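You operate a simulated robot arm through the tools that you are given. There is no shell and no other tool. Be economical: measure what you need, move in short steps, check, and stop when the job is done.

The job below is to be done with a simulated robot arm. You get a single attempt, and the scene is never put back.

Task
Fit the white conduit pipe to the conduit box.
Fine: stopper into the tray, pipe home, grub screw tight, key back. Set down upright: red spout stopper.

The check looks at the end state, three seconds after you hand in, the way a careful person would. Anything else that was tipped, shoved, dropped, spilled or broken makes it a failure. A push-on lid holds only when it is set on centred and level and pressed home; a screw cap is set on level and turned clockwise until tight.

Robot
A 7-joint arm with a two-finger parallel gripper, fixed in place. Base frame: the origin is at the foot of the arm, x ahead of it, y to its left, z up; the work surface is at about z = 90. Readings come in cm, rad, newtons and seconds.
With the tool pointing down near the work surface it reaches from about 24 to 68 cm from the base axis. Its first joint turns from -1.152 to 1.152 rad. Payload 2.4 kg.
Tool frame: the origin (TCP) lies between the finger pads and is the grasp point; the fingertips stand 3 cm ahead of it; z points along the fingers, y is the line along which they close. The gripper opens to 9.4 cm. The fingers are 2.8 cm wide and 1 cm thick; the gripper's body (5 by 9.6 cm) begins 5.5 cm behind the TCP.
Orientation is that of the tool frame in the base frame, as a unit quaternion [w, x, y, z]. With the fingers straight down and closing along the base's y, the tool's x points along the base's -x, its y along +y and its z along -z.

Tools
- The arm moves only by the tool play_rows. Its argument "moves" is one flat list of numbers, 7 for each row, row after row: the shift along the tool's x, y, z in units of 30 mm (1.0 is 30 mm), then the turn, a rotation vector about the tool's x, y, z in units of 4 degrees (1.0 is 4 degrees), then the gripper command, from -1 (shut) to 1 (fully open), values between in proportion. In form: [tx, ty, tz, wx, wy, wz, fingers, tx, ty, tz, wx, wy, wz, fingers, ...]. A call has 1 to 20 rows; each row shifts and turns the commanded pose from where the row before left it, along the tool's axes as they then stand. A call with a number of a shift or a turn outside -1 to 1 is refused whole. Rows are played at 5 a second. More than 5 cm and 0.15 rad between two rows, or a gripper value outside its range, and nothing of the call is played. A pose out of reach is approached as far as the arm can. The call stops where the force on the tool passes 40 N (or 10 N more than at its start, if that is more) or the arm is blocked; 0.2 s more then pass. The fingers move at their own pace (about 15.3 cm/s each) and stop on an object; they squeeze with about 37 N. The grip force told is the motor's: it shows also when the fingers shut on nothing. Time passes only in rows, and 0.2 s behind the last, so rows that do not move let the fingers close. The reply holds the time, the measured pose of the TCP, the force on the tool along the base axes, the opening and the grip force, in the units named above and with some noise, with the torque about the TCP (base axes, N m) and any sound that the robot's microphone picked up, and new pictures: "show" is both (left out), scene, wrist or none.
- Cameras (640 x 400 px; columns grow to the right, rows downward): "scene" is fixed at [4.92, 48.97, 144.19]; the picture's right is [-0.59, -0.80, 0.00], its down [-0.47, 0.35, -0.81] and it looks along [0.65, -0.48, -0.58] (base axes); focal length 214 px, centre (320, 200). "wrist" rides on the gripper at [7.6, 1.4, -10.3] in the tool frame; the picture's right is [-0.18, 0.98, 0.00], its down [-0.75, -0.14, -0.64] and it looks along [-0.63, -0.12, 0.77] (tool axes); focal length 243 px, centre (320, 200). There is no depth. A picture from a camera that has moved, and an enlarged one, comes with that camera's place and axes in the base frame and with its lens.
- close_up(camera, box): a new picture of the part [left, top, right, bottom] of that camera's present view, enlarged. The clock stands still meanwhile.
- sign_off(): hands the job in; it is judged then, once.

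Go step by step. Nothing tells you positions but the pictures and the camera data: compare them with the known pose of the tool, close in by small moves and look again before you grip or let go. The budget is 120 turns and 200 pictures, counting those below and the enlarged ones. Unless the task says otherwise, let go and move clear before handing in, and close with one line.

The tools are called after "Emit:" as a command line: name --argument value ..., lists and objects as JSON in quotes. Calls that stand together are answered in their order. play_rows: Moves the arm, as the interface text tells. Its arguments: {"type":"object","properties":{"moves":{"type":"array","items":{"type":"number"}},"show":{"type":"string","enum":["both","scene","wrist","none"]}},"required":["moves"]} The other tools are called the same way: close_up (camera, box) takes an enlarged picture of a part of a camera's view; sign_off () hands the job in.

At the start:

```text
t: 0.0
tool_pos: [38.68, 1.26, 133.5]
orientation: [0.0, 0.0, 1.0, 0.0]
contact_force: [0.5, -0.1, -0.5]
ft_torque: [-0.02, -0.03, 0.01]
gripper_width: 9.41
gripper_force: 0.1
```

scene: 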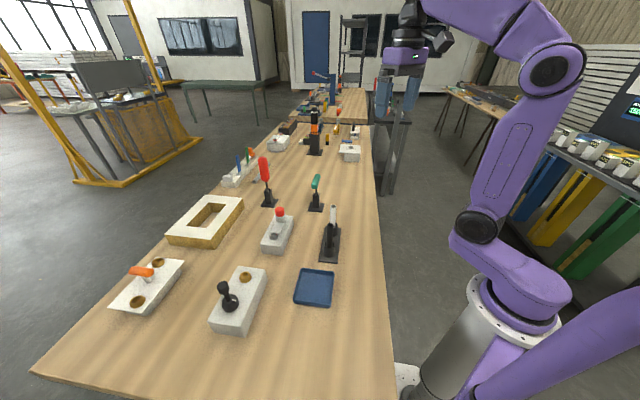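
wrist: 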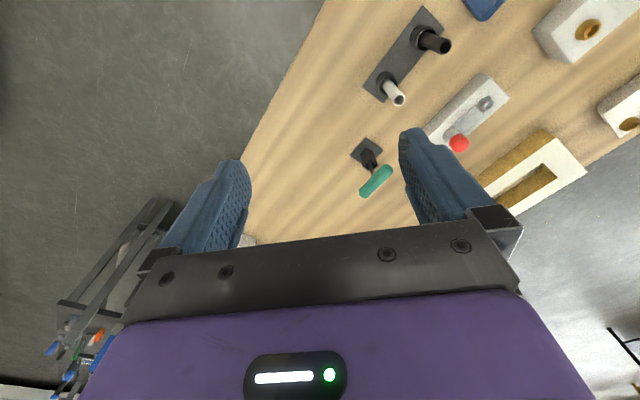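

I see a bench with several fixtures: a box with a red stopper, a rack with a white and a dark pipe, keys with red/green handles, and a blue tray. I'll enlarge the scene to identify them.

Emit:
close_up --camera "scene" --box '[240, 160, 360, 280]'

Emit:
close_up --camera "scene" --box '[100, 180, 340, 340]'

Emit:
close_up --camera "wrist" --box '[340, 0, 640, 210]'

Emit:
close_up --camera "scene" --box '[210, 70, 390, 210]'

```text
3.33 times, centred on (300, 220) of scene
camera zoom: at [4.92, 48.97, 144.19], right [-0.59, -0.8, 0.0], down [-0.47, 0.35, -0.81], along [0.65, -0.48, -0.58], focal length 715 px, centre (387, 133)
```

zoom: 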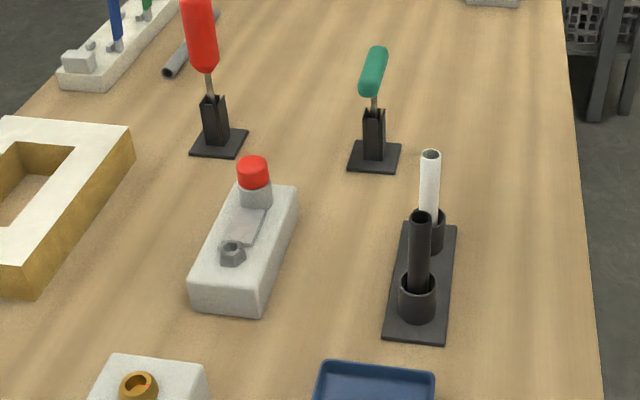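

```text
2.50 times, centred on (220, 260) of scene
camera zoom: at [4.92, 48.97, 144.19], right [-0.59, -0.8, 0.0], down [-0.47, 0.35, -0.81], along [0.65, -0.48, -0.58], focal length 536 px, centre (570, 50)
```

zoom: 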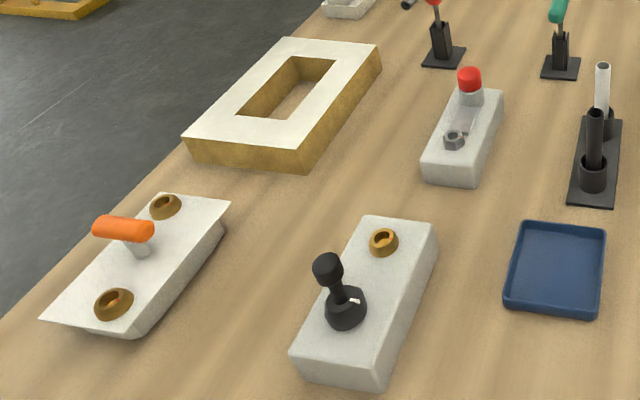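

```text
1.90 times, centred on (490, 105) of wrist
camera zoom: at [30.99, 2.77, 143.74], right [0.18, 0.98, 0.0], down [0.75, -0.14, 0.64], along [0.63, -0.12, -0.77], focal length 462 px, centre (-4, 381)
```

zoom: 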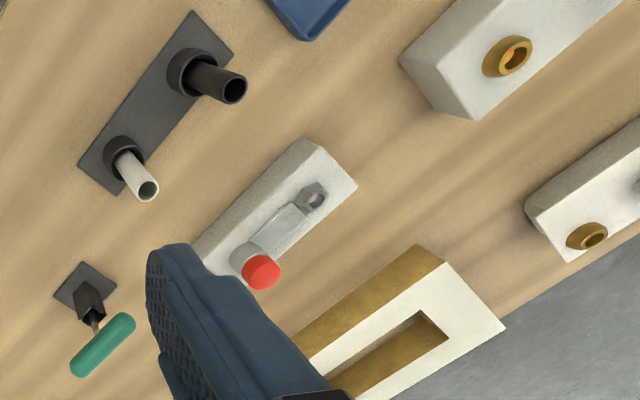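

```text
2.86 times, centred on (300, 140) of scene
camera zoom: at [4.92, 48.97, 144.19], right [-0.59, -0.8, 0.0], down [-0.47, 0.35, -0.81], along [0.65, -0.48, -0.58], focal length 613 px, centre (377, 371)
```

zoom: 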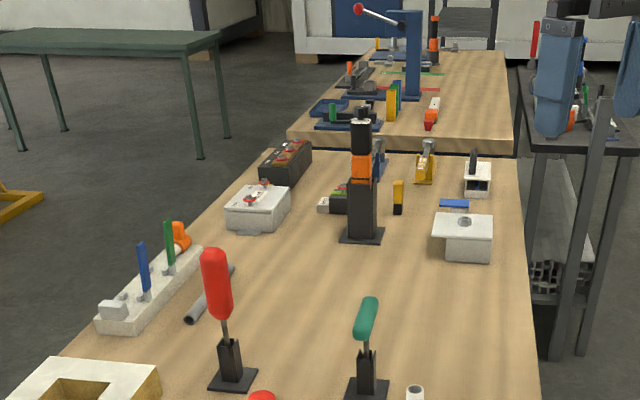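

The box with the red-stoppered spout is near (58, 26), and the pipe rack is near (42, 17) with the tray near (32, 31). I'll move the wrist camera over to study the box.

Emit:
play_rows --moves '[0, 1, 0.4, 0, 0, 0, 1, 0, 1, 0.4, 0, 0, 0, 1, 0, 1, 0.4, 0, 0, 0, 1, 0, 1, 0.4, 0, 0, 0, 1, 0, 1, 0.4, 0, 0, 0, 1, 0, 1, 0.4, 0, 0, 0, 1, 0, 1, 0.4, 0, 0, 0, 1, 0, 1, 0.4, 0, 0, 0, 1, 0, 1, 0.4, 0, 0, 0, 1, 0, 1, 0.4, 0, 0, 0, 1, 0, 0, 0, 0, 0, 0, 1]' --show "both"

```text
t: 2.4
tool_pos: [38.62, 31.07, 121.44]
orientation: [-0.001, 0.0, 1.0, 0.0]
contact_force: [-0.1, -0.9, -0.1]
ft_torque: [-0.02, -0.03, 0.02]
gripper_width: 9.41
gripper_force: 0.1
camera wrist: at [30.93, 32.69, 131.72], right [0.18, 0.98, 0.0], down [0.75, -0.14, 0.64], along [0.63, -0.12, -0.77], focal length 243 px, centre (320, 200)
```

scene: 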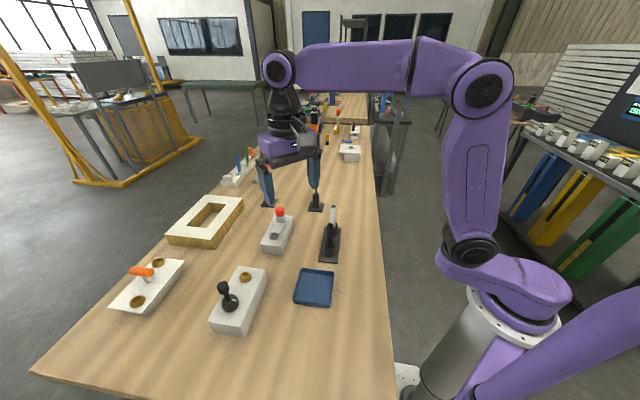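
wrist: 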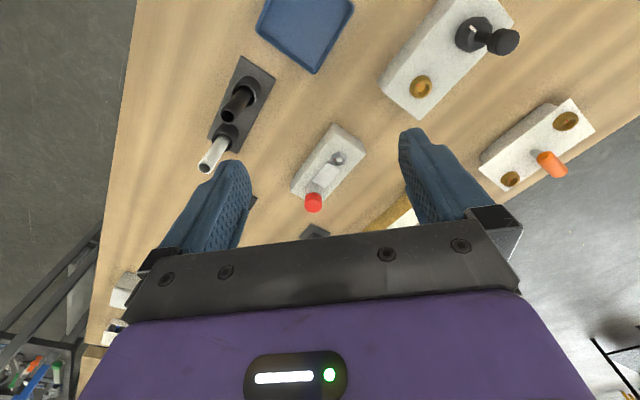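

I can see the box between the fingers. I'll enlarge it.

Emit:
close_up --camera "wrist" --box '[270, 110, 390, 230]'

Emit:
close_up --camera "wrist" --box '[180, 40, 300, 180]'

```text
3.33 times, centred on (330, 170) of wrist
camera zoom: at [30.93, 32.69, 131.72], right [0.18, 0.98, 0.0], down [0.75, -0.14, 0.64], along [0.63, -0.12, -0.77], focal length 809 px, centre (287, 300)
```

zoom: 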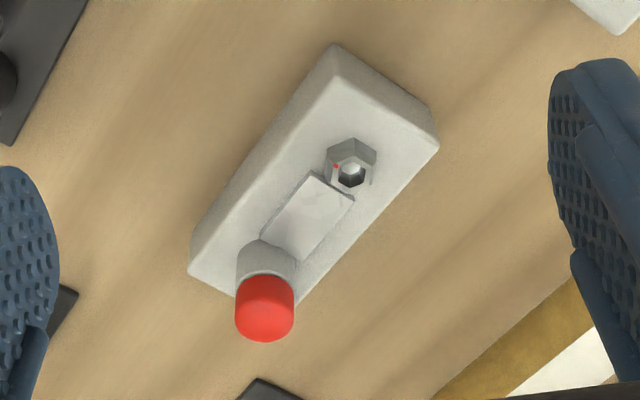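

```text
2.86 times, centred on (240, 110) of wrist
camera zoom: at [30.93, 32.69, 131.72], right [0.18, 0.98, 0.0], down [0.75, -0.14, 0.64], along [0.63, -0.12, -0.77], focal length 693 px, centre (549, 457)
```

zoom: 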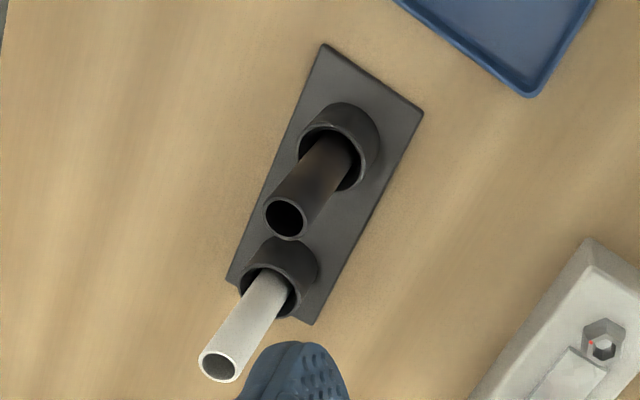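

The stopper top comes out at about (58.1, 26.4, 99.8) and the tray centre at about (32.6, 30.2). I'll move above the stopper and check.

Emit:
play_rows --moves '[-0.8125, -0.195, 0.3, 0, 0, 0, 1, -0.8125, -0.195, 0.3, 0, 0, 0, 1, -0.8125, -0.195, 0.3, 0, 0, 0, 1, -0.8125, -0.195, 0.3, 0, 0, 0, 1, -0.8125, -0.195, 0.3, 0, 0, 0, 1, -0.8125, -0.195, 0.3, 0, 0, 0, 1, -0.8125, -0.195, 0.3, 0, 0, 0, 1, -0.8125, -0.195, 0.3, 0, 0, 0, 1, 0, 0, 0.6, 0, 0, 0, 1, 0, 0, 0.6, 0, 0, 0, 1, 0, 0, 0, 0, 0, 0, 1]' --show "both"

```text
t: 4.8
tool_pos: [58.34, 26.33, 110.79]
orientation: [0.0, 0.0, 1.0, 0.0]
contact_force: [-0.1, 1.1, 0.1]
ft_torque: [-0.03, -0.01, 0.01]
gripper_width: 9.39
gripper_force: 0.0
camera wrist: at [50.52, 27.99, 120.88], right [0.18, 0.98, 0.0], down [0.75, -0.14, 0.64], along [0.63, -0.12, -0.77], focal length 243 px, centre (320, 200)
```

scene: 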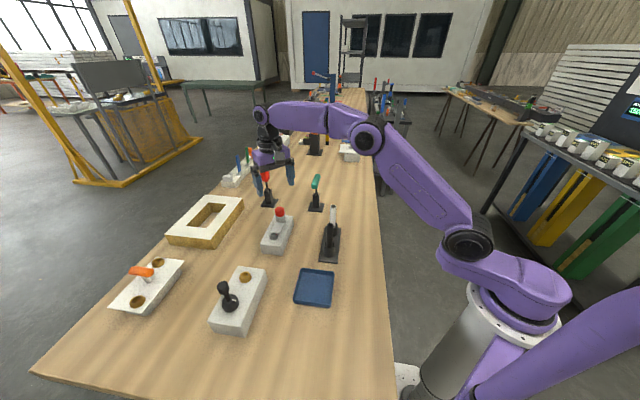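
wrist: 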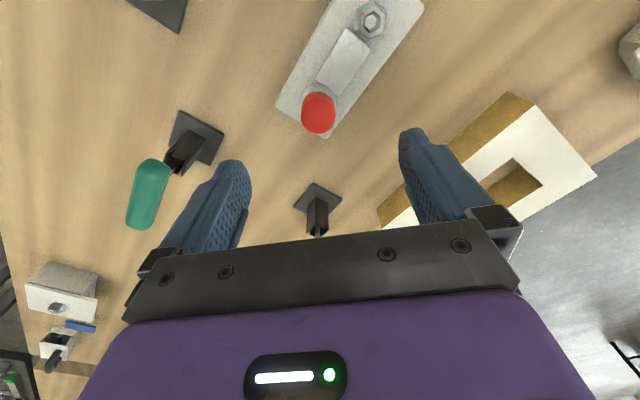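

The stopper is centred between the fingers. I'll descend and close on it.

Emit:
play_rows --moves '[-0.06, 0, 0.68, 0, 0, 0, 1, 0, 0, 0.68, 0, 0, 0, 0.5, 0, 0, 0.68, 0, 0, 0, 0.2, 0, 0, 0.68, 0, 0, 0, 0.2, 0, 0, 0.68, 0, 0, 0, 0.2, 0, 0, 0, 0, 0, 0, 0.2, 0, 0, 0, 0, 0, 0, 0.2]' --show "both"

```text
t: 6.4
tool_pos: [58.58, 26.43, 100.6]
orientation: [0.0, 0.0, 1.0, 0.0]
contact_force: [0.0, 0.3, -0.1]
ft_torque: [-0.02, 0.0, -0.02]
gripper_width: 5.65
gripper_force: 0.1
camera wrist: at [50.73, 28.07, 110.72], right [0.18, 0.98, 0.0], down [0.75, -0.14, 0.64], along [0.63, -0.12, -0.77], focal length 243 px, centre (320, 200)
```

scene: 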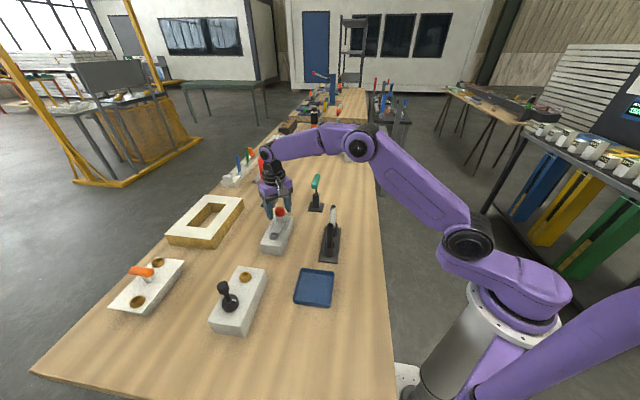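
wrist: 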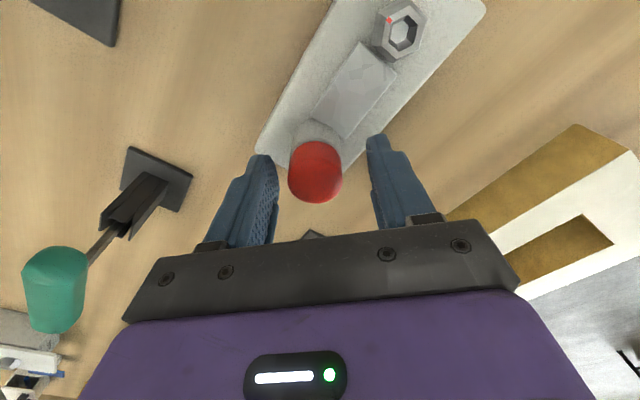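

Emit:
play_rows --moves '[0.08, -0.02, 0, 0, 0, 0, 0.2, 0, 0, 0, 0, 0, 0, -1, 0, 0, 0, 0, 0, 0, -1, 0, 0, 0, 0, 0, 0, -1]' --show "none"

Emit:
close_up --camera "scene" --box '[240, 170, 340, 270]'

```text
t: 7.4
tool_pos: [58.29, 26.41, 100.41]
orientation: [0.001, -0.001, 1.0, 0.001]
contact_force: [2.1, -2.2, 3.9]
ft_torque: [-0.11, -0.15, -0.04]
gripper_width: 2.94
gripper_force: 36.9
```

```text
4.00 times, centred on (290, 220) of scene
camera zoom: at [4.92, 48.96, 144.19], right [-0.59, -0.8, 0.0], down [-0.47, 0.35, -0.81], along [0.65, -0.48, -0.58], focal length 858 px, centre (440, 120)
```

zoom: 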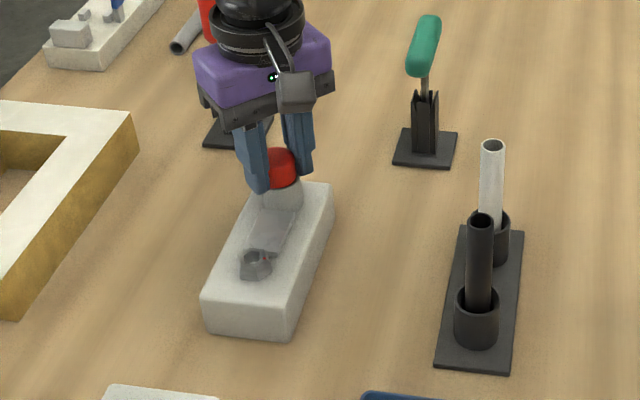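

Gripped at 2.94 cm. I'll lift gently straight up.

Emit:
play_rows --moves '[0, 0, -0.1, 0, 0, 0, -1, 0, 0, -0.2, 0, 0, 0, -1, 0, 0, -0.3, 0, 0, 0, -1, 0, 0, -0.4, 0, 0, 0, -1, 0, 0, -0.5, 0, 0, 0, -1, 0, 0, 0, 0, 0, 0, -1]' --show "both"

Emit:
close_up --camera "scene" --box '[240, 150, 340, 250]'

```text
t: 8.8
tool_pos: [58.16, 26.43, 105.09]
orientation: [0.0, 0.0, 1.0, 0.0]
contact_force: [-0.3, 0.0, -0.1]
ft_torque: [0.02, -0.01, -0.02]
gripper_width: 2.96
gripper_force: 37.0
camera wrist: at [50.44, 27.99, 115.26], right [0.18, 0.98, 0.0], down [0.75, -0.14, 0.64], along [0.63, -0.12, -0.77], focal length 243 px, centre (320, 200)
```

scene: 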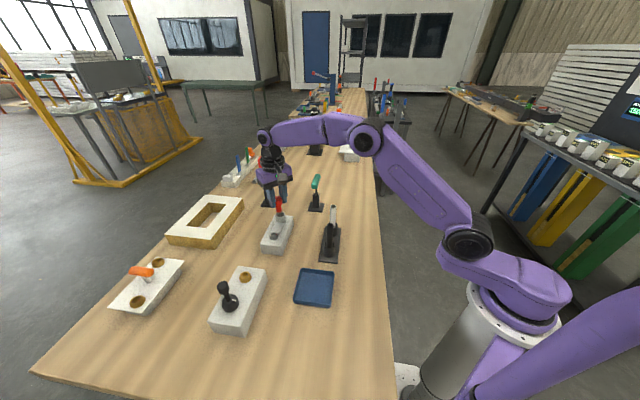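
wrist: 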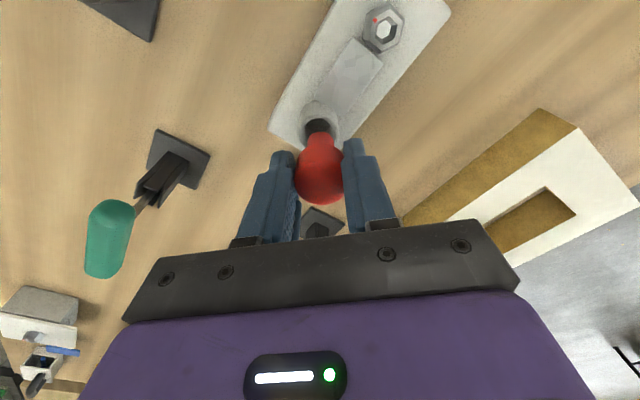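

```text
4.00 times, centred on (290, 200) of scene
camera zoom: at [4.92, 48.97, 144.19], right [-0.59, -0.8, 0.0], down [-0.47, 0.35, -0.81], along [0.65, -0.48, -0.58], focal length 858 px, centre (440, 200)
```

zoom: 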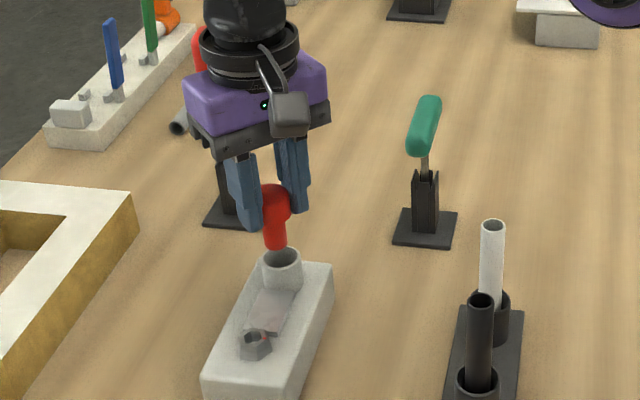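

The stopper is out: it's a cap with a narrower plug below, and the spout is now open. I'll carry it over the tray.

Emit:
play_rows --moves '[0, 0, -0.6, 0, 0, 0, -1, 0.853, 0.127, 0, 0, 0, 0, -1, 0.853, 0.127, 0, 0, 0, 0, -1, 0.853, 0.127, 0, 0, 0, 0, -1, 0.853, 0.127, 0, 0, 0, 0, -1, 0.853, 0.127, 0, 0, 0, 0, -1, 0.853, 0.127, 0, 0, 0, 0, -1, 0.853, 0.127, 0, 0, 0, 0, -1, 0.853, 0.127, 0, 0, 0, 0, -1, 0.853, 0.127, 0, 0, 0, 0, -1, 0.853, 0.127, 0, 0, 0, 0, -1, 0, 0, 0, 0, 0, 0, -1]' --show "both"

Emit:
close_up --camera "scene" --box '[240, 200, 360, 320]'

```text
t: 11.4
tool_pos: [32.46, 30.39, 106.78]
orientation: [0.001, 0.0, 1.0, 0.0]
contact_force: [-0.7, -0.3, 0.2]
ft_torque: [0.0, 0.01, -0.02]
gripper_width: 2.93
gripper_force: 36.7
camera wrist: at [24.81, 31.83, 117.08], right [0.18, 0.98, 0.0], down [0.75, -0.14, 0.64], along [0.63, -0.12, -0.77], focal length 243 px, centre (320, 200)
```

scene: 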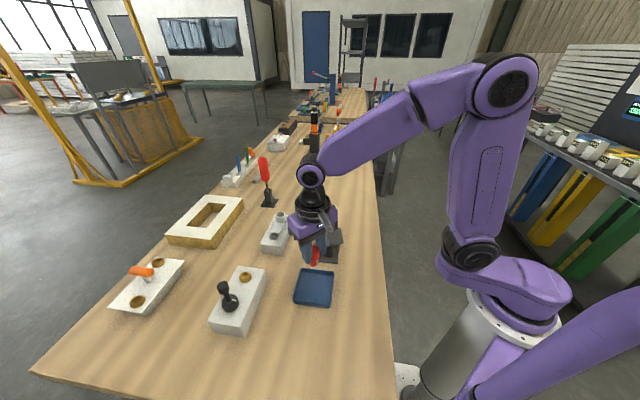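
wrist: 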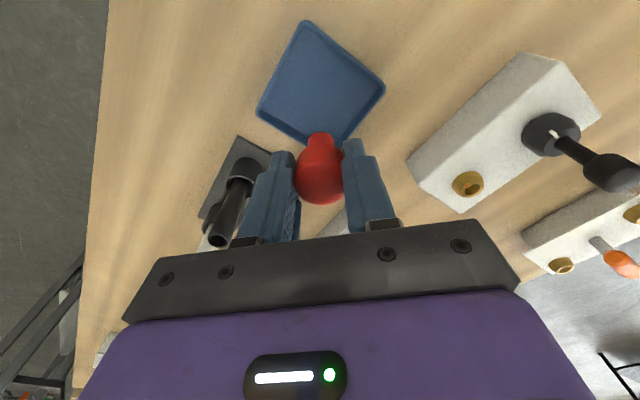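

```text
3.33 times, centred on (300, 260) of scene
camera zoom: at [4.92, 48.97, 144.19], right [-0.59, -0.8, 0.0], down [-0.47, 0.35, -0.81], along [0.65, -0.48, -0.58], focal length 715 px, centre (387, 0)
```

zoom: 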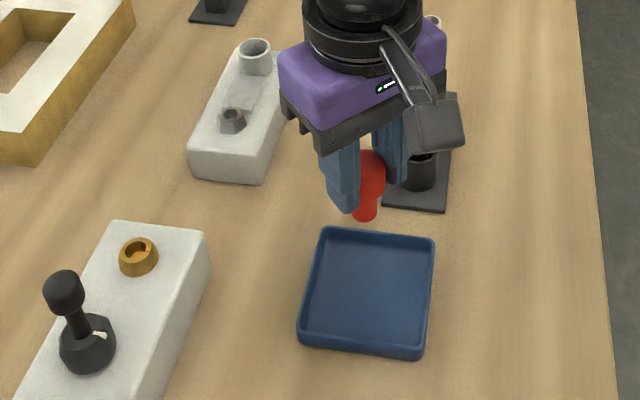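

The stopper is above the tray centre. I'll lower it quickly, then slowly until contact.

Emit:
play_rows --moves '[0, 0, 0.7, 0, 0, 0, -1, 0, 0, 0.8, 0, 0, 0, -1, 0, 0, 0.8, 0, 0, 0, -1, 0, 0, 0.4, 0, 0, 0, -1, 0, 0, 0.1, 0, 0, 0, -1, 0, 0, 0, 0, 0, 0, -1]' --show "scene"

Emit:
close_up --camera "scene" --box '[270, 220, 360, 310]'

```text
t: 12.8
tool_pos: [32.6, 30.19, 98.36]
orientation: [0.0, 0.0, 1.0, 0.0]
contact_force: [-0.4, 0.1, 0.1]
ft_torque: [0.02, 0.01, 0.03]
gripper_width: 2.97
gripper_force: 36.8
```

scene: 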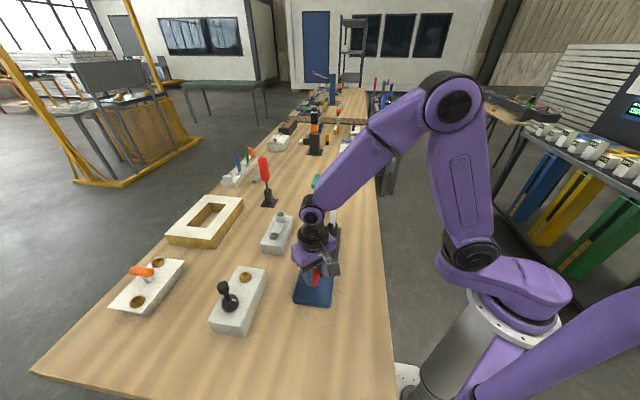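

```text
4.44 times, centred on (315, 265) of scene
camera zoom: at [4.92, 48.97, 144.19], right [-0.59, -0.8, 0.0], down [-0.47, 0.35, -0.81], along [0.65, -0.48, -0.58], focal length 953 px, centre (342, -89)
```

zoom: 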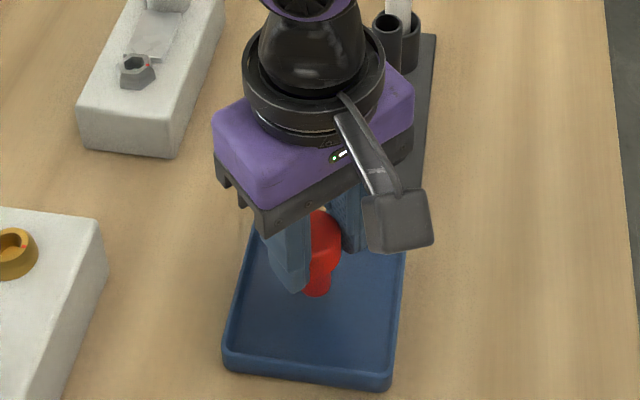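

Emit:
play_rows --moves '[0, 0, 0.1, 0, 0, 0, -1, 0, 0, 0.1, 0, 0, 0, -1, 0, 0, 0.1, 0, 0, 0, -1, 0, 0, 0.1, 0, 0, 0, -1, 0, 0, 0, 0, 0, 0, -1]' --show "none"

Emit:
close_up --camera "scene" --box '[270, 220, 360, 310]'

```text
t: 14.0
tool_pos: [32.49, 30.16, 97.29]
orientation: [-0.001, 0.0, 1.0, -0.001]
contact_force: [1.3, -0.8, -0.6]
ft_torque: [0.0, -0.03, 0.0]
gripper_width: 2.93
gripper_force: 37.0
```

```text
4.44 times, centred on (315, 265) of scene
camera zoom: at [4.92, 48.97, 144.19], right [-0.59, -0.8, 0.0], down [-0.47, 0.35, -0.81], along [0.65, -0.48, -0.58], focal length 953 px, centre (342, -89)
```

zoom: 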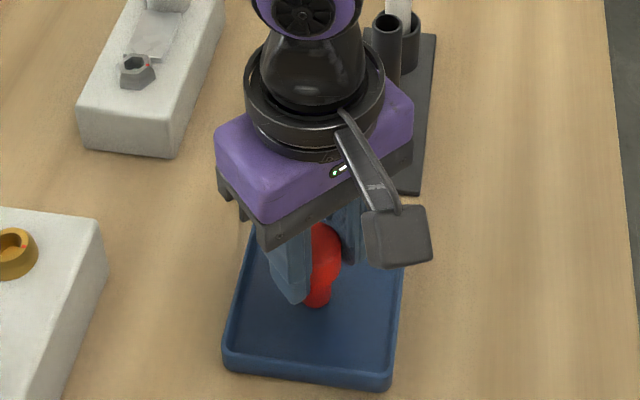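

Emit:
play_rows --moves '[0, 0, 0.07, 0, 0, 0, -1, 0, 0, 0.07, 0, 0, 0, -1, 0, 0, 0.07, 0, 0, 0, -1, 0, 0, 0, 0, 0, 0, -1]' --show "none"

```text
t: 15.0
tool_pos: [32.57, 30.24, 96.51]
orientation: [0.0, 0.0, 1.0, 0.0]
contact_force: [-0.9, 0.6, 0.1]
ft_torque: [0.01, -0.01, 0.02]
gripper_width: 2.95
gripper_force: 36.6
```

Emit:
play_rows --moves '[0, 0, 0.06, 0, 0, 0, -1, 0, 0, 0.06, 0, 0, 0, -1, 0, 0, 0, 0, 0, 0, -1]' --show "none"

Emit:
close_up --camera "scene" --box '[270, 220, 360, 310]'

```text
t: 15.8
tool_pos: [32.53, 30.32, 96.35]
orientation: [0.001, -0.001, 1.0, 0.002]
contact_force: [-3.1, -2.4, 36.8]
ft_torque: [-0.15, 0.04, 0.0]
gripper_width: 2.96
gripper_force: 37.2
```

```text
4.44 times, centred on (315, 265) of scene
camera zoom: at [4.87, 48.93, 144.21], right [-0.59, -0.8, 0.0], down [-0.47, 0.35, -0.81], along [0.65, -0.48, -0.58], focal length 953 px, centre (342, -89)
```

zoom: 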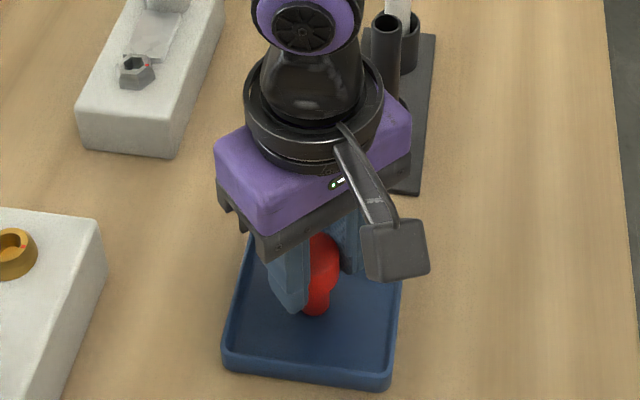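

Contact with the tray floor at TCP z 96.4. I'll ease the pressure, open slowly, and rise.

Emit:
play_rows --moves '[0, 0, -0.05, 0, 0, 0, -1, 0, 0, 0, 0, 0, 0, -1, 0, 0, 0, 0, 0, 0, -0.35, 0, 0, 0, 0, 0, 0, -0.32, 0, 0, 0, 0, 0, 0, -0.28, 0, 0, 0, 0, 0, 0, -0.2, 0, 0, 0, 0, 0, 0, -0.05, 0, 0, 0, 0, 0, 0, 0.1, 0, 0, -0.2, 0, 0, 0, 0.1, 0, 0, -0.5, 0, 0, 0, 0.1, 0, 0, -0.9, 0, 0, 0, 0.1, 0, 0, -0.9, 0, 0, 0, 0.1, 0, 0, -0.9, 0, 0, 0, 0.1, 0, 0, -0.9, 0, 0, 0, 0.1, 0, 0, 0, 0, 0, 0, 0.1]' --show "both"

Emit:
close_up --camera "scene" --box '[270, 220, 360, 310]'

```text
t: 19.0
tool_pos: [32.62, 30.14, 109.18]
orientation: [0.0, 0.0, 1.0, 0.0]
contact_force: [0.4, 0.3, 0.5]
ft_torque: [-0.01, -0.02, -0.04]
gripper_width: 5.18
gripper_force: 0.1
camera wrist: at [24.86, 31.84, 119.45], right [0.18, 0.98, 0.0], down [0.75, -0.14, 0.64], along [0.63, -0.12, -0.77], focal length 243 px, centre (320, 200)
```

scene: 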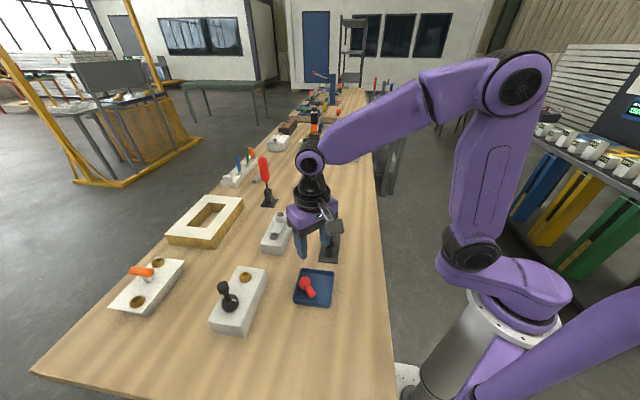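
wrist: 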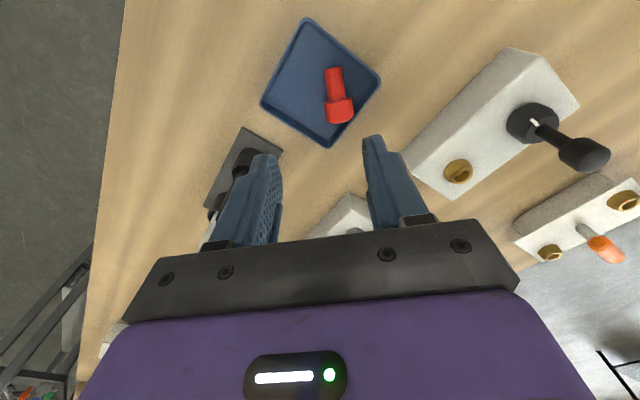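

```text
4.44 times, centred on (315, 265) of scene
camera zoom: at [4.92, 48.97, 144.19], right [-0.59, -0.8, 0.0], down [-0.47, 0.35, -0.81], along [0.65, -0.48, -0.58], focal length 953 px, centre (342, -89)
```

zoom: 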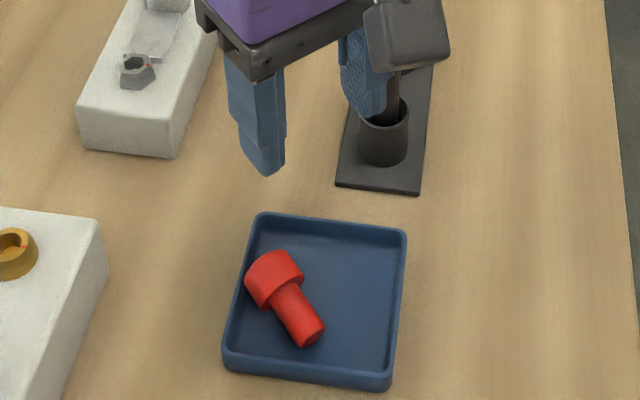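

The stopper tipped over on release and now lies in the tray, with its axis along x and the cap toward +x. I'll look closely before re-erecting it.

Emit:
close_up --camera "wrist" --box '[250, 10, 390, 150]'

Emit:
close_up --camera "scene" --box '[285, 260, 345, 310]'

```text
2.86 times, centred on (320, 80) of wrist
camera zoom: at [24.86, 31.84, 119.45], right [0.18, 0.98, 0.0], down [0.75, -0.14, 0.64], along [0.63, -0.12, -0.77], focal length 693 px, centre (320, 543)
```

zoom: 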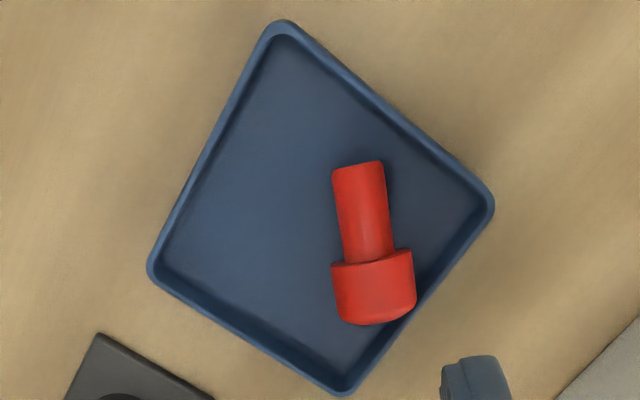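

```text
8.00 times, centred on (315, 285) of scene
camera zoom: at [4.92, 48.97, 144.19], right [-0.59, -0.8, 0.0], down [-0.47, 0.35, -0.81], along [0.65, -0.48, -0.58], focal length 1716 px, centre (360, -480)
```

zoom: 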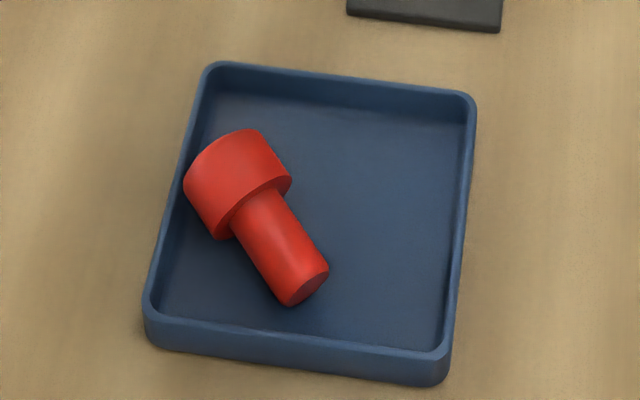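

The cap lies against the tray wall near (34.5, 32). I'll grip it with the fingertips just above the rim, drag it toward the middle, then regrip to stand it up.

Emit:
play_rows --moves '[-0.63, 0.63, 0.4, 0, 0, 0, -0.15, 0, 0, 0.8, 0, 0, 0, -0.15, 0, 0, 0.8, 0, 0, 0, -0.15, 0, 0, 0.8, 0, 0, 0, -0.15, 0, 0, 0.8, 0, 0, 0, -0.15, 0, 0, 0.8, 0, 0, 0, -0.15, 0, 0, 0.2, 0, 0, 0, -0.15, 0, 0, 0, 0, 0, 0, -0.15]' --show "both"

Emit:
close_up --camera "scene" --box '[285, 255, 345, 305]'

```text
t: 20.8
tool_pos: [34.4, 32.05, 95.63]
orientation: [0.0, 0.0, 1.0, 0.0]
contact_force: [0.5, 0.6, -0.2]
ft_torque: [-0.02, 0.0, 0.0]
gripper_width: 3.99
gripper_force: 0.1
camera wrist: at [26.7, 33.65, 105.68], right [0.18, 0.98, 0.0], down [0.75, -0.14, 0.64], along [0.63, -0.12, -0.77], focal length 243 px, centre (320, 200)
```

scene: 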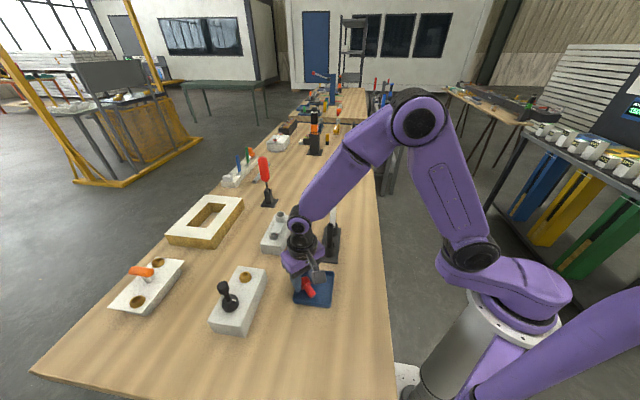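
wrist: 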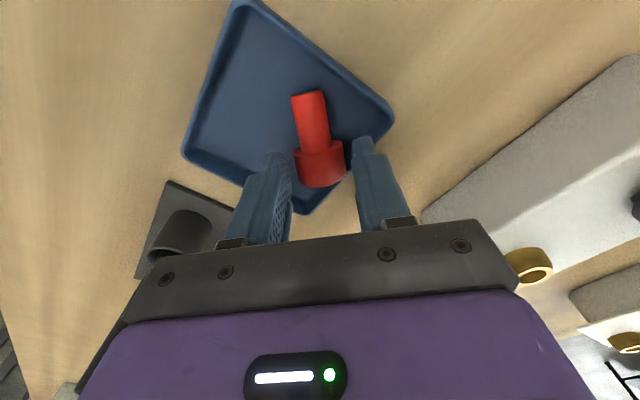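

```text
8.00 times, centred on (315, 280) of scene
camera zoom: at [4.92, 48.97, 144.19], right [-0.59, -0.8, 0.0], down [-0.47, 0.35, -0.81], along [0.65, -0.48, -0.58], focal length 1716 px, centre (360, -440)
```

zoom: 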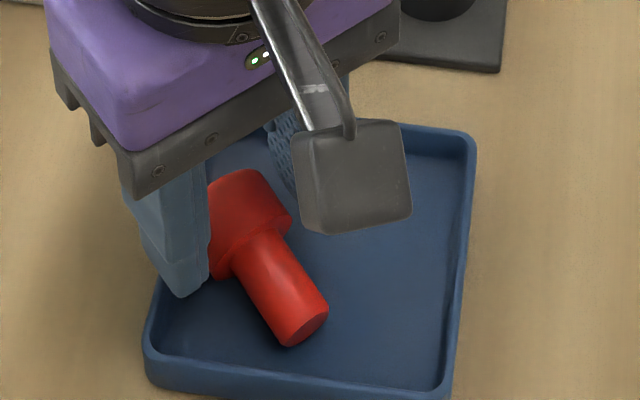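

Emit:
play_rows --moves '[0.05, -0.03, 0.1, 0, 0, 0, -0.15, 0, 0, 0.1, 0, 0, 0, -0.15, 0, 0, 0.08, 0, 0, 0, -0.15, 0, 0, 0, 0, 0, 0, -0.15]' --show "none"

Emit:
close_up --camera "scene" --box '[285, 255, 345, 305]'

Emit:
close_up --camera "wrist" --box '[240, 100, 400, 230]'

```text
t: 21.6
tool_pos: [34.25, 32.1, 94.94]
orientation: [0.001, 0.0, 1.0, 0.001]
contact_force: [-5.3, -5.2, 12.5]
ft_torque: [0.08, -0.02, 0.0]
gripper_width: 3.72
gripper_force: 0.0
stopped in row 4: the force on the tool passed its limit at 47 N (the readings are from after the stop); the commanded pose is now the measured one
```

```text
8.00 times, centred on (315, 280) of scene
camera zoom: at [4.9, 48.94, 144.2], right [-0.59, -0.8, 0.0], down [-0.47, 0.35, -0.81], along [0.65, -0.48, -0.58], focal length 1716 px, centre (360, -440)
```

zoom: 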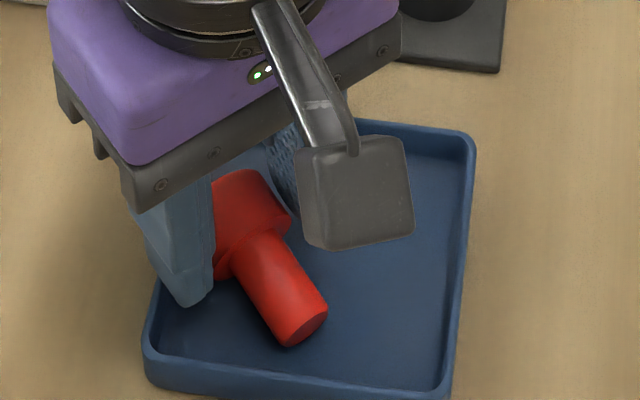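

```text
3.08 times, centred on (320, 165) of wrist
camera zoom: at [26.54, 33.65, 105.2], right [0.18, 0.98, 0.0], down [0.75, -0.14, 0.64], along [0.63, -0.12, -0.77], focal length 746 px, centre (320, 308)
```

zoom: 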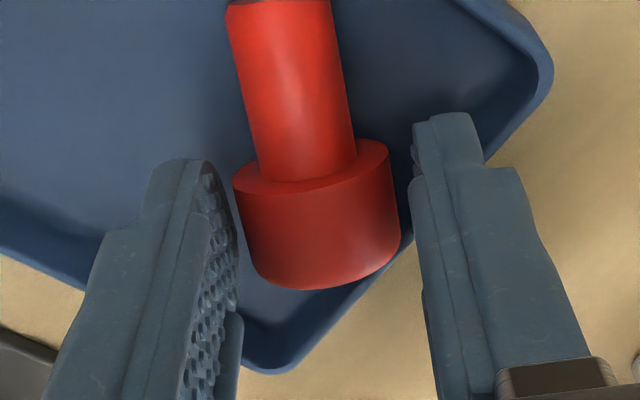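

The +y finger met the tray rim. I'll back up a hair, close, and drag the cap toward the middle without lifting.

Emit:
play_rows --moves '[0, 0, -0.05, 0, 0, 0, -0.15, 0, -0.1, 0, 0, 0, 0, -0.2, 0, 0, 0, 0, 0, 0, -0.4, 0, 0, 0, 0, 0, 0, -1, 0, 0, 0, 0, 0, 0, -1]' --show "none"

Emit:
close_up --camera "scene" --box '[285, 255, 345, 305]'

Emit:
close_up --camera "wrist" --box '[240, 70, 400, 230]'

```text
t: 22.8
tool_pos: [34.27, 31.92, 95.07]
orientation: [0.002, 0.0, 1.0, 0.001]
contact_force: [-0.3, -0.2, -0.1]
ft_torque: [-0.01, 0.01, 0.04]
gripper_width: 2.91
gripper_force: 37.0
```

```text
8.00 times, centred on (315, 280) of scene
camera zoom: at [4.92, 48.97, 144.19], right [-0.59, -0.8, 0.0], down [-0.47, 0.35, -0.81], along [0.65, -0.48, -0.58], focal length 1716 px, centre (360, -440)
```

zoom: 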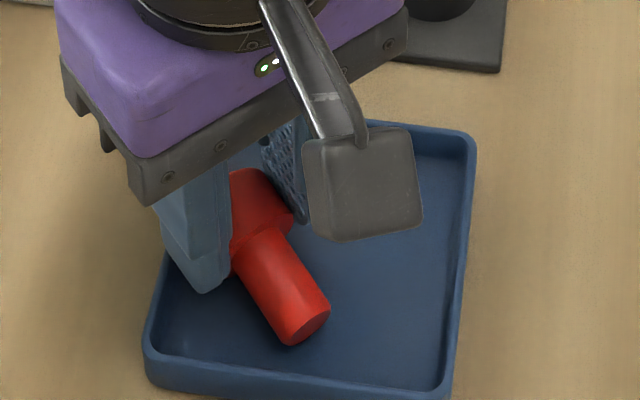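

```text
2.50 times, centred on (320, 150) of wrist
camera zoom: at [26.58, 33.41, 105.28], right [0.18, 0.98, 0.0], down [0.75, -0.14, 0.64], along [0.63, -0.11, -0.77], focal length 606 px, centre (320, 325)
```

zoom: 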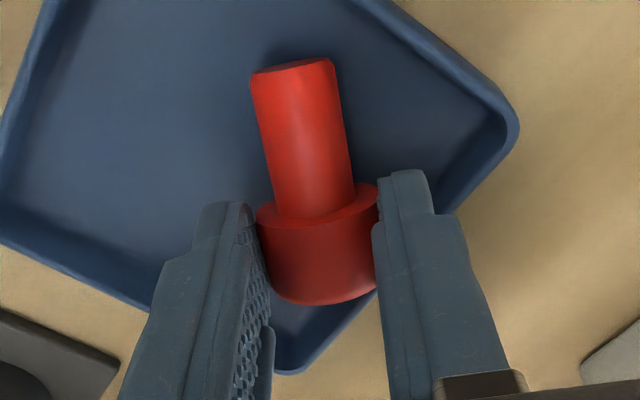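

Firm grip at 2.91 cm. I'll lift it a little, bring it to the centre and yaw it to the radial direction, then look.

Emit:
play_rows --moves '[0, 0, -0.3, 0, 0, 0, -1, 0, 0, -0.5, 0, 0, 0, -1, 0.2, -0.2, 0, 0, 0, 0, -1, 0.2, -0.2, 0, 0, 0, 0, -1, 0, 0, 0, 0, 0, -1, -1, 0, 0, 0, 0, 0, -1, -1, 0, 0, 0, 0, 0, -1, -1, 0, 0, 0, 0, 0, -1, -1, 0, 0, 0, 0, 0, -1, -1, 0, 0, 0, 0, 0, -1, -1, 0, 0, 0, 0, 0, -1, -1, 0, 0, 0, 0, 0, -1, -1, 0, 0, 0, 0, 0, -1, -1, 0, 0, 0, 0, 0, -1, -1, 0, 0, 0, 0, 0, 0, -1]' --show "both"

Emit:
close_up --camera "scene" --box '[275, 245, 345, 305]'

```text
t: 26.0
tool_pos: [33.12, 30.64, 97.51]
orientation: [0.002, -0.343, 0.939, 0.002]
contact_force: [0.0, 0.4, -0.7]
ft_torque: [0.04, -0.04, 0.03]
gripper_width: 2.9
gripper_force: 36.8
camera wrist: at [26.24, 26.94, 107.65], right [-0.49, 0.87, 0.0], down [0.67, 0.37, 0.65], along [0.56, 0.32, -0.76], focal length 243 px, centre (320, 200)
```

scene: 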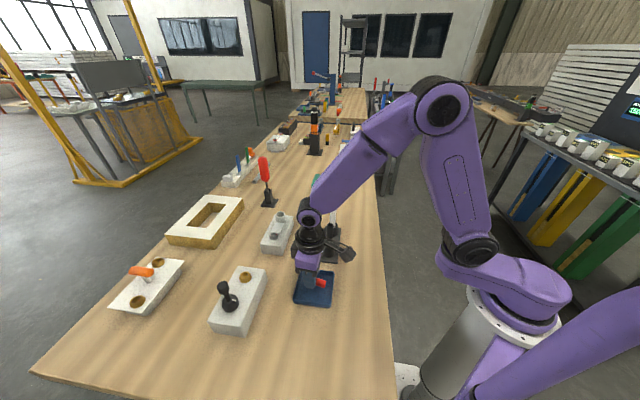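
wrist: 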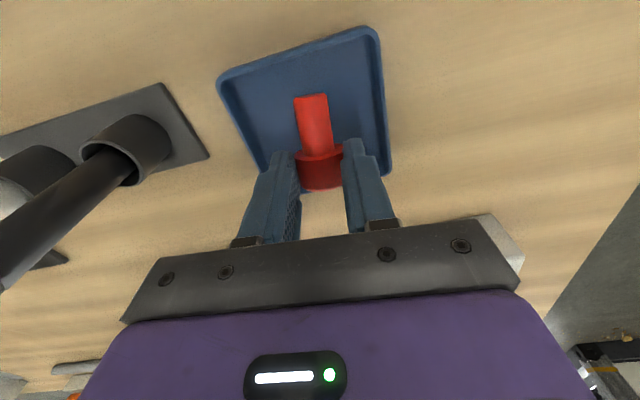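

```text
6.67 times, centred on (310, 275) of scene
camera zoom: at [4.92, 48.97, 144.19], right [-0.59, -0.8, 0.0], down [-0.47, 0.35, -0.81], along [0.65, -0.48, -0.58], focal length 1430 px, centre (387, -300)
```

zoom: 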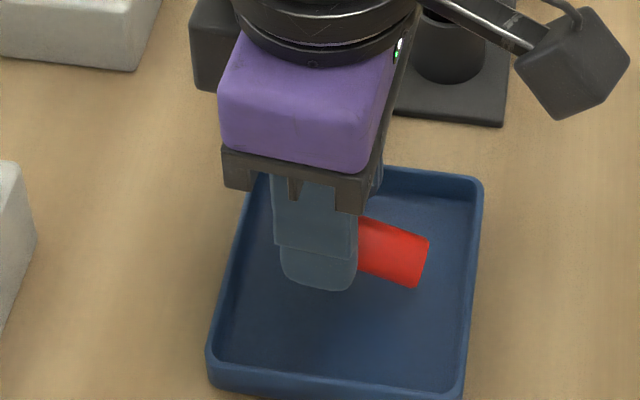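

Held well, now radial. I'll set it down here, release, rise and tilt the tool 24° inward for the regrip.

Emit:
play_rows --moves '[0, 0, 0.3, 0, 0, 0, -1, 0, 0, 0.3, 0, 0, 0, -1, 0, 0, 0.15, 0, 0, 0, -1, 0, 0, 0, 0, 0, 0, -1, 0, 0, 0, 0, 0, 0, -0.3, 0, 0, 0, 0, 0, 0, 0, 0, 0, 0, 0, 0, 0, 0.2, 0, 0, -0.5, 0, 0, 0, 0.2, 0, 0, -1, 0, 0, 0, 0.2, 0, 0, -0.1, 0, 1, 0, 0.2, 0, 0, 0, 0, 1, 0, 0.2, 0, 0, 0, 0, 1, 0, 0.2, 0, 0, 0, 0, 1, 0, 0.2, 0, 0, 0, 0, 1, 0, 0.2, 0, 0, 0, 0, 1, 0, 0.2, 0, 0, 0, 0, 0, 0, 0.2]' --show "both"

Emit:
close_up --camera "scene" --box '[275, 245, 345, 305]'

Emit:
close_up --camera "wrist" --box '[220, 60, 420, 260]'

```text
t: 29.4
tool_pos: [33.12, 30.63, 100.07]
orientation: [-0.194, -0.335, 0.919, -0.07]
contact_force: [0.6, -0.6, 0.2]
ft_torque: [0.0, 0.0, 0.0]
gripper_width: 5.64
gripper_force: 0.2
camera wrist: at [29.93, 30.05, 112.46], right [-0.5, 0.86, -0.07], down [0.82, 0.5, 0.28], along [0.28, 0.08, -0.96], focal length 243 px, centre (320, 200)
```

scene: 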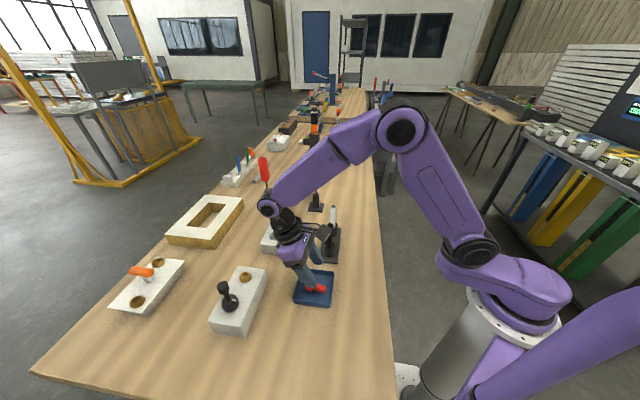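
wrist: 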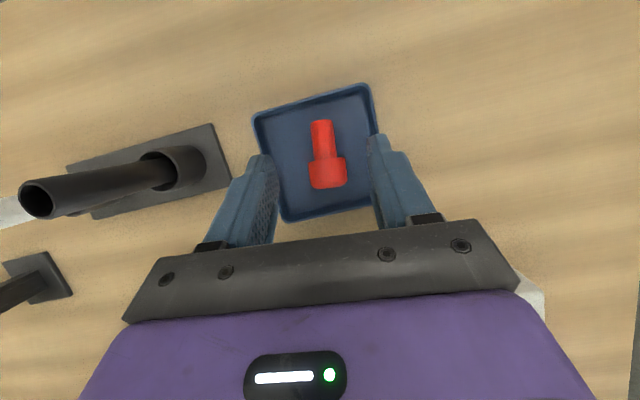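

```text
6.67 times, centred on (310, 275) of scene
camera zoom: at [4.92, 48.97, 144.19], right [-0.59, -0.8, 0.0], down [-0.47, 0.35, -0.81], along [0.65, -0.48, -0.58], focal length 1430 px, centre (387, -300)
```

zoom: 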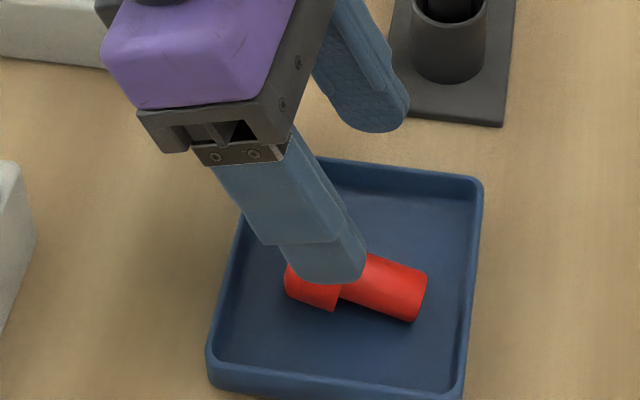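

```text
2.00 times, centred on (320, 160) of wrist
camera zoom: at [29.93, 30.05, 112.46], right [-0.5, 0.86, -0.07], down [0.82, 0.5, 0.28], along [0.28, 0.08, -0.96], focal length 485 px, centre (320, 280)
```

zoom: 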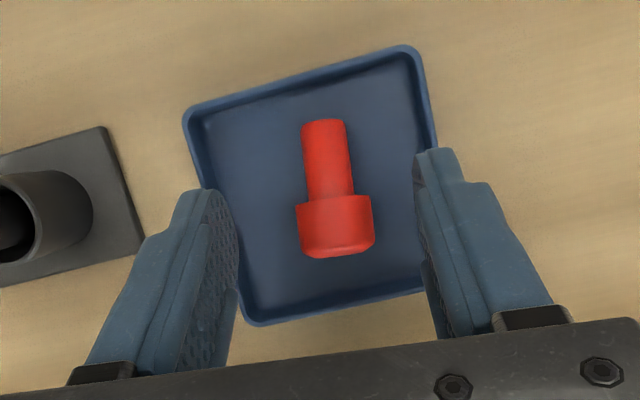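

The cap sits at about (33.3, 30.95). I'll approach along the tilted finger direction.

Emit:
play_rows --moves '[-0.593, 0.033, 0, 0, 0, 0, 0.2, -0.593, 0, 0, 0, 0, 0, 0.1, 0, 0, 0.5, 0, 0, 0, 0, 0, 0, 0.5, 0, 0, 0, 0, 0, 0, 0.35, 0, 0, 0, 0, 0, 0, 0, 0, 0, 0, 0]' --show "wrist"

Emit:
close_up --camera "scene" --box '[275, 245, 345, 305]'

Emit:
close_up --camera "wrist" --box '[220, 60, 420, 260]'

```text
t: 30.8
tool_pos: [34.32, 31.85, 94.97]
orientation: [-0.193, -0.335, 0.92, -0.069]
contact_force: [-0.5, -0.4, 0.9]
ft_torque: [0.02, -0.01, -0.02]
gripper_width: 4.71
gripper_force: 0.1
camera wrist: at [31.16, 31.14, 107.32], right [-0.5, 0.86, -0.07], down [0.82, 0.5, 0.28], along [0.28, 0.08, -0.96], focal length 243 px, centre (320, 200)
```

wrist: 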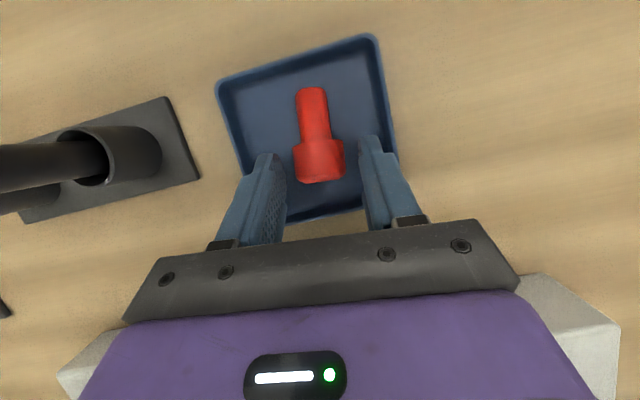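

```text
6.67 times, centred on (310, 275) of scene
camera zoom: at [4.92, 48.97, 144.19], right [-0.59, -0.8, 0.0], down [-0.47, 0.35, -0.81], along [0.65, -0.48, -0.58], focal length 1430 px, centre (387, -300)
```

zoom: 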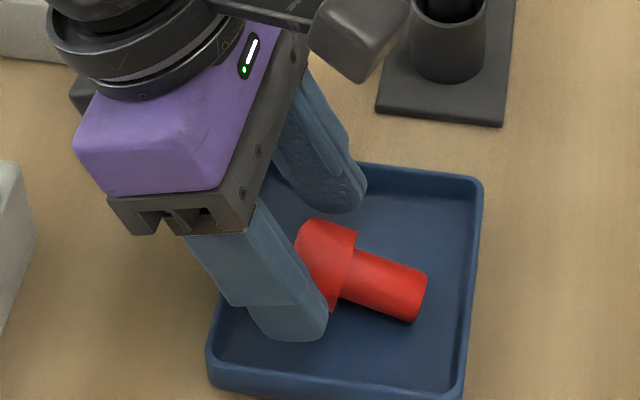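

```text
2.00 times, centred on (320, 160) of wrist
camera zoom: at [31.16, 31.14, 107.32], right [-0.5, 0.86, -0.07], down [0.82, 0.5, 0.28], along [0.28, 0.08, -0.96], focal length 485 px, centre (320, 280)
```

zoom: 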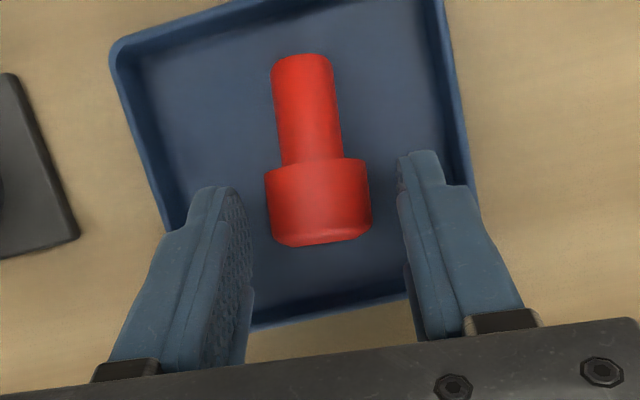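

Emit:
play_rows --moves '[0, 0, 0.13, 0, 0, 0, 0, 0, 0, 0.13, 0, 0, 0, 0, 0, 0, 0, 0, 0, 0, 0, 0, 0, 0, 0, 0, 0, -0.3, 0, 0, 0, 0, 0, 0, -1, 0, 0, 0, 0, 0, 0, -1]' --show "none"

Emit:
close_up --camera "scene" --box '[275, 245, 345, 305]'

Emit:
close_up --camera "wrist" --box '[220, 60, 420, 260]'

```text
t: 32.2
tool_pos: [34.05, 31.57, 94.13]
orientation: [-0.193, -0.335, 0.92, -0.069]
contact_force: [-0.5, 0.0, 1.0]
ft_torque: [0.0, -0.04, -0.04]
gripper_width: 2.97
gripper_force: 37.3
```

```text
6.67 times, centred on (310, 275) of scene
camera zoom: at [4.92, 48.97, 144.19], right [-0.59, -0.8, 0.0], down [-0.47, 0.35, -0.81], along [0.65, -0.48, -0.58], focal length 1430 px, centre (387, -300)
```

zoom: 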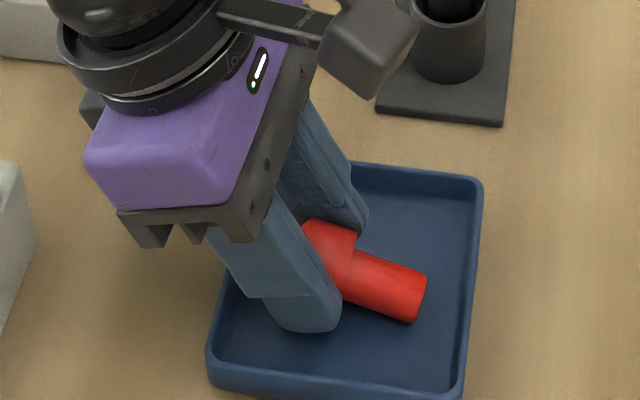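

```text
2.00 times, centred on (320, 160) of wrist
camera zoom: at [30.93, 30.95, 106.62], right [-0.5, 0.86, -0.07], down [0.82, 0.5, 0.28], along [0.28, 0.08, -0.96], focal length 485 px, centre (320, 280)
```

zoom: 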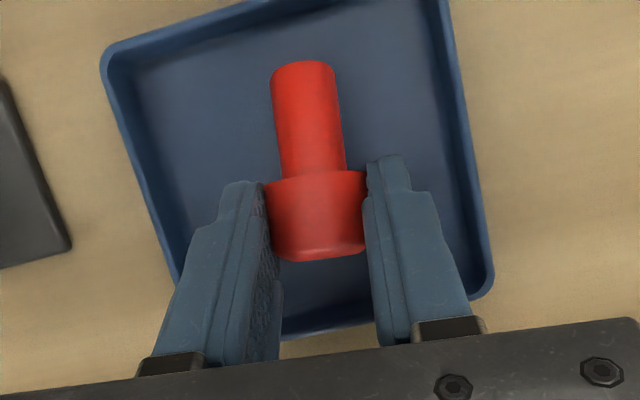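

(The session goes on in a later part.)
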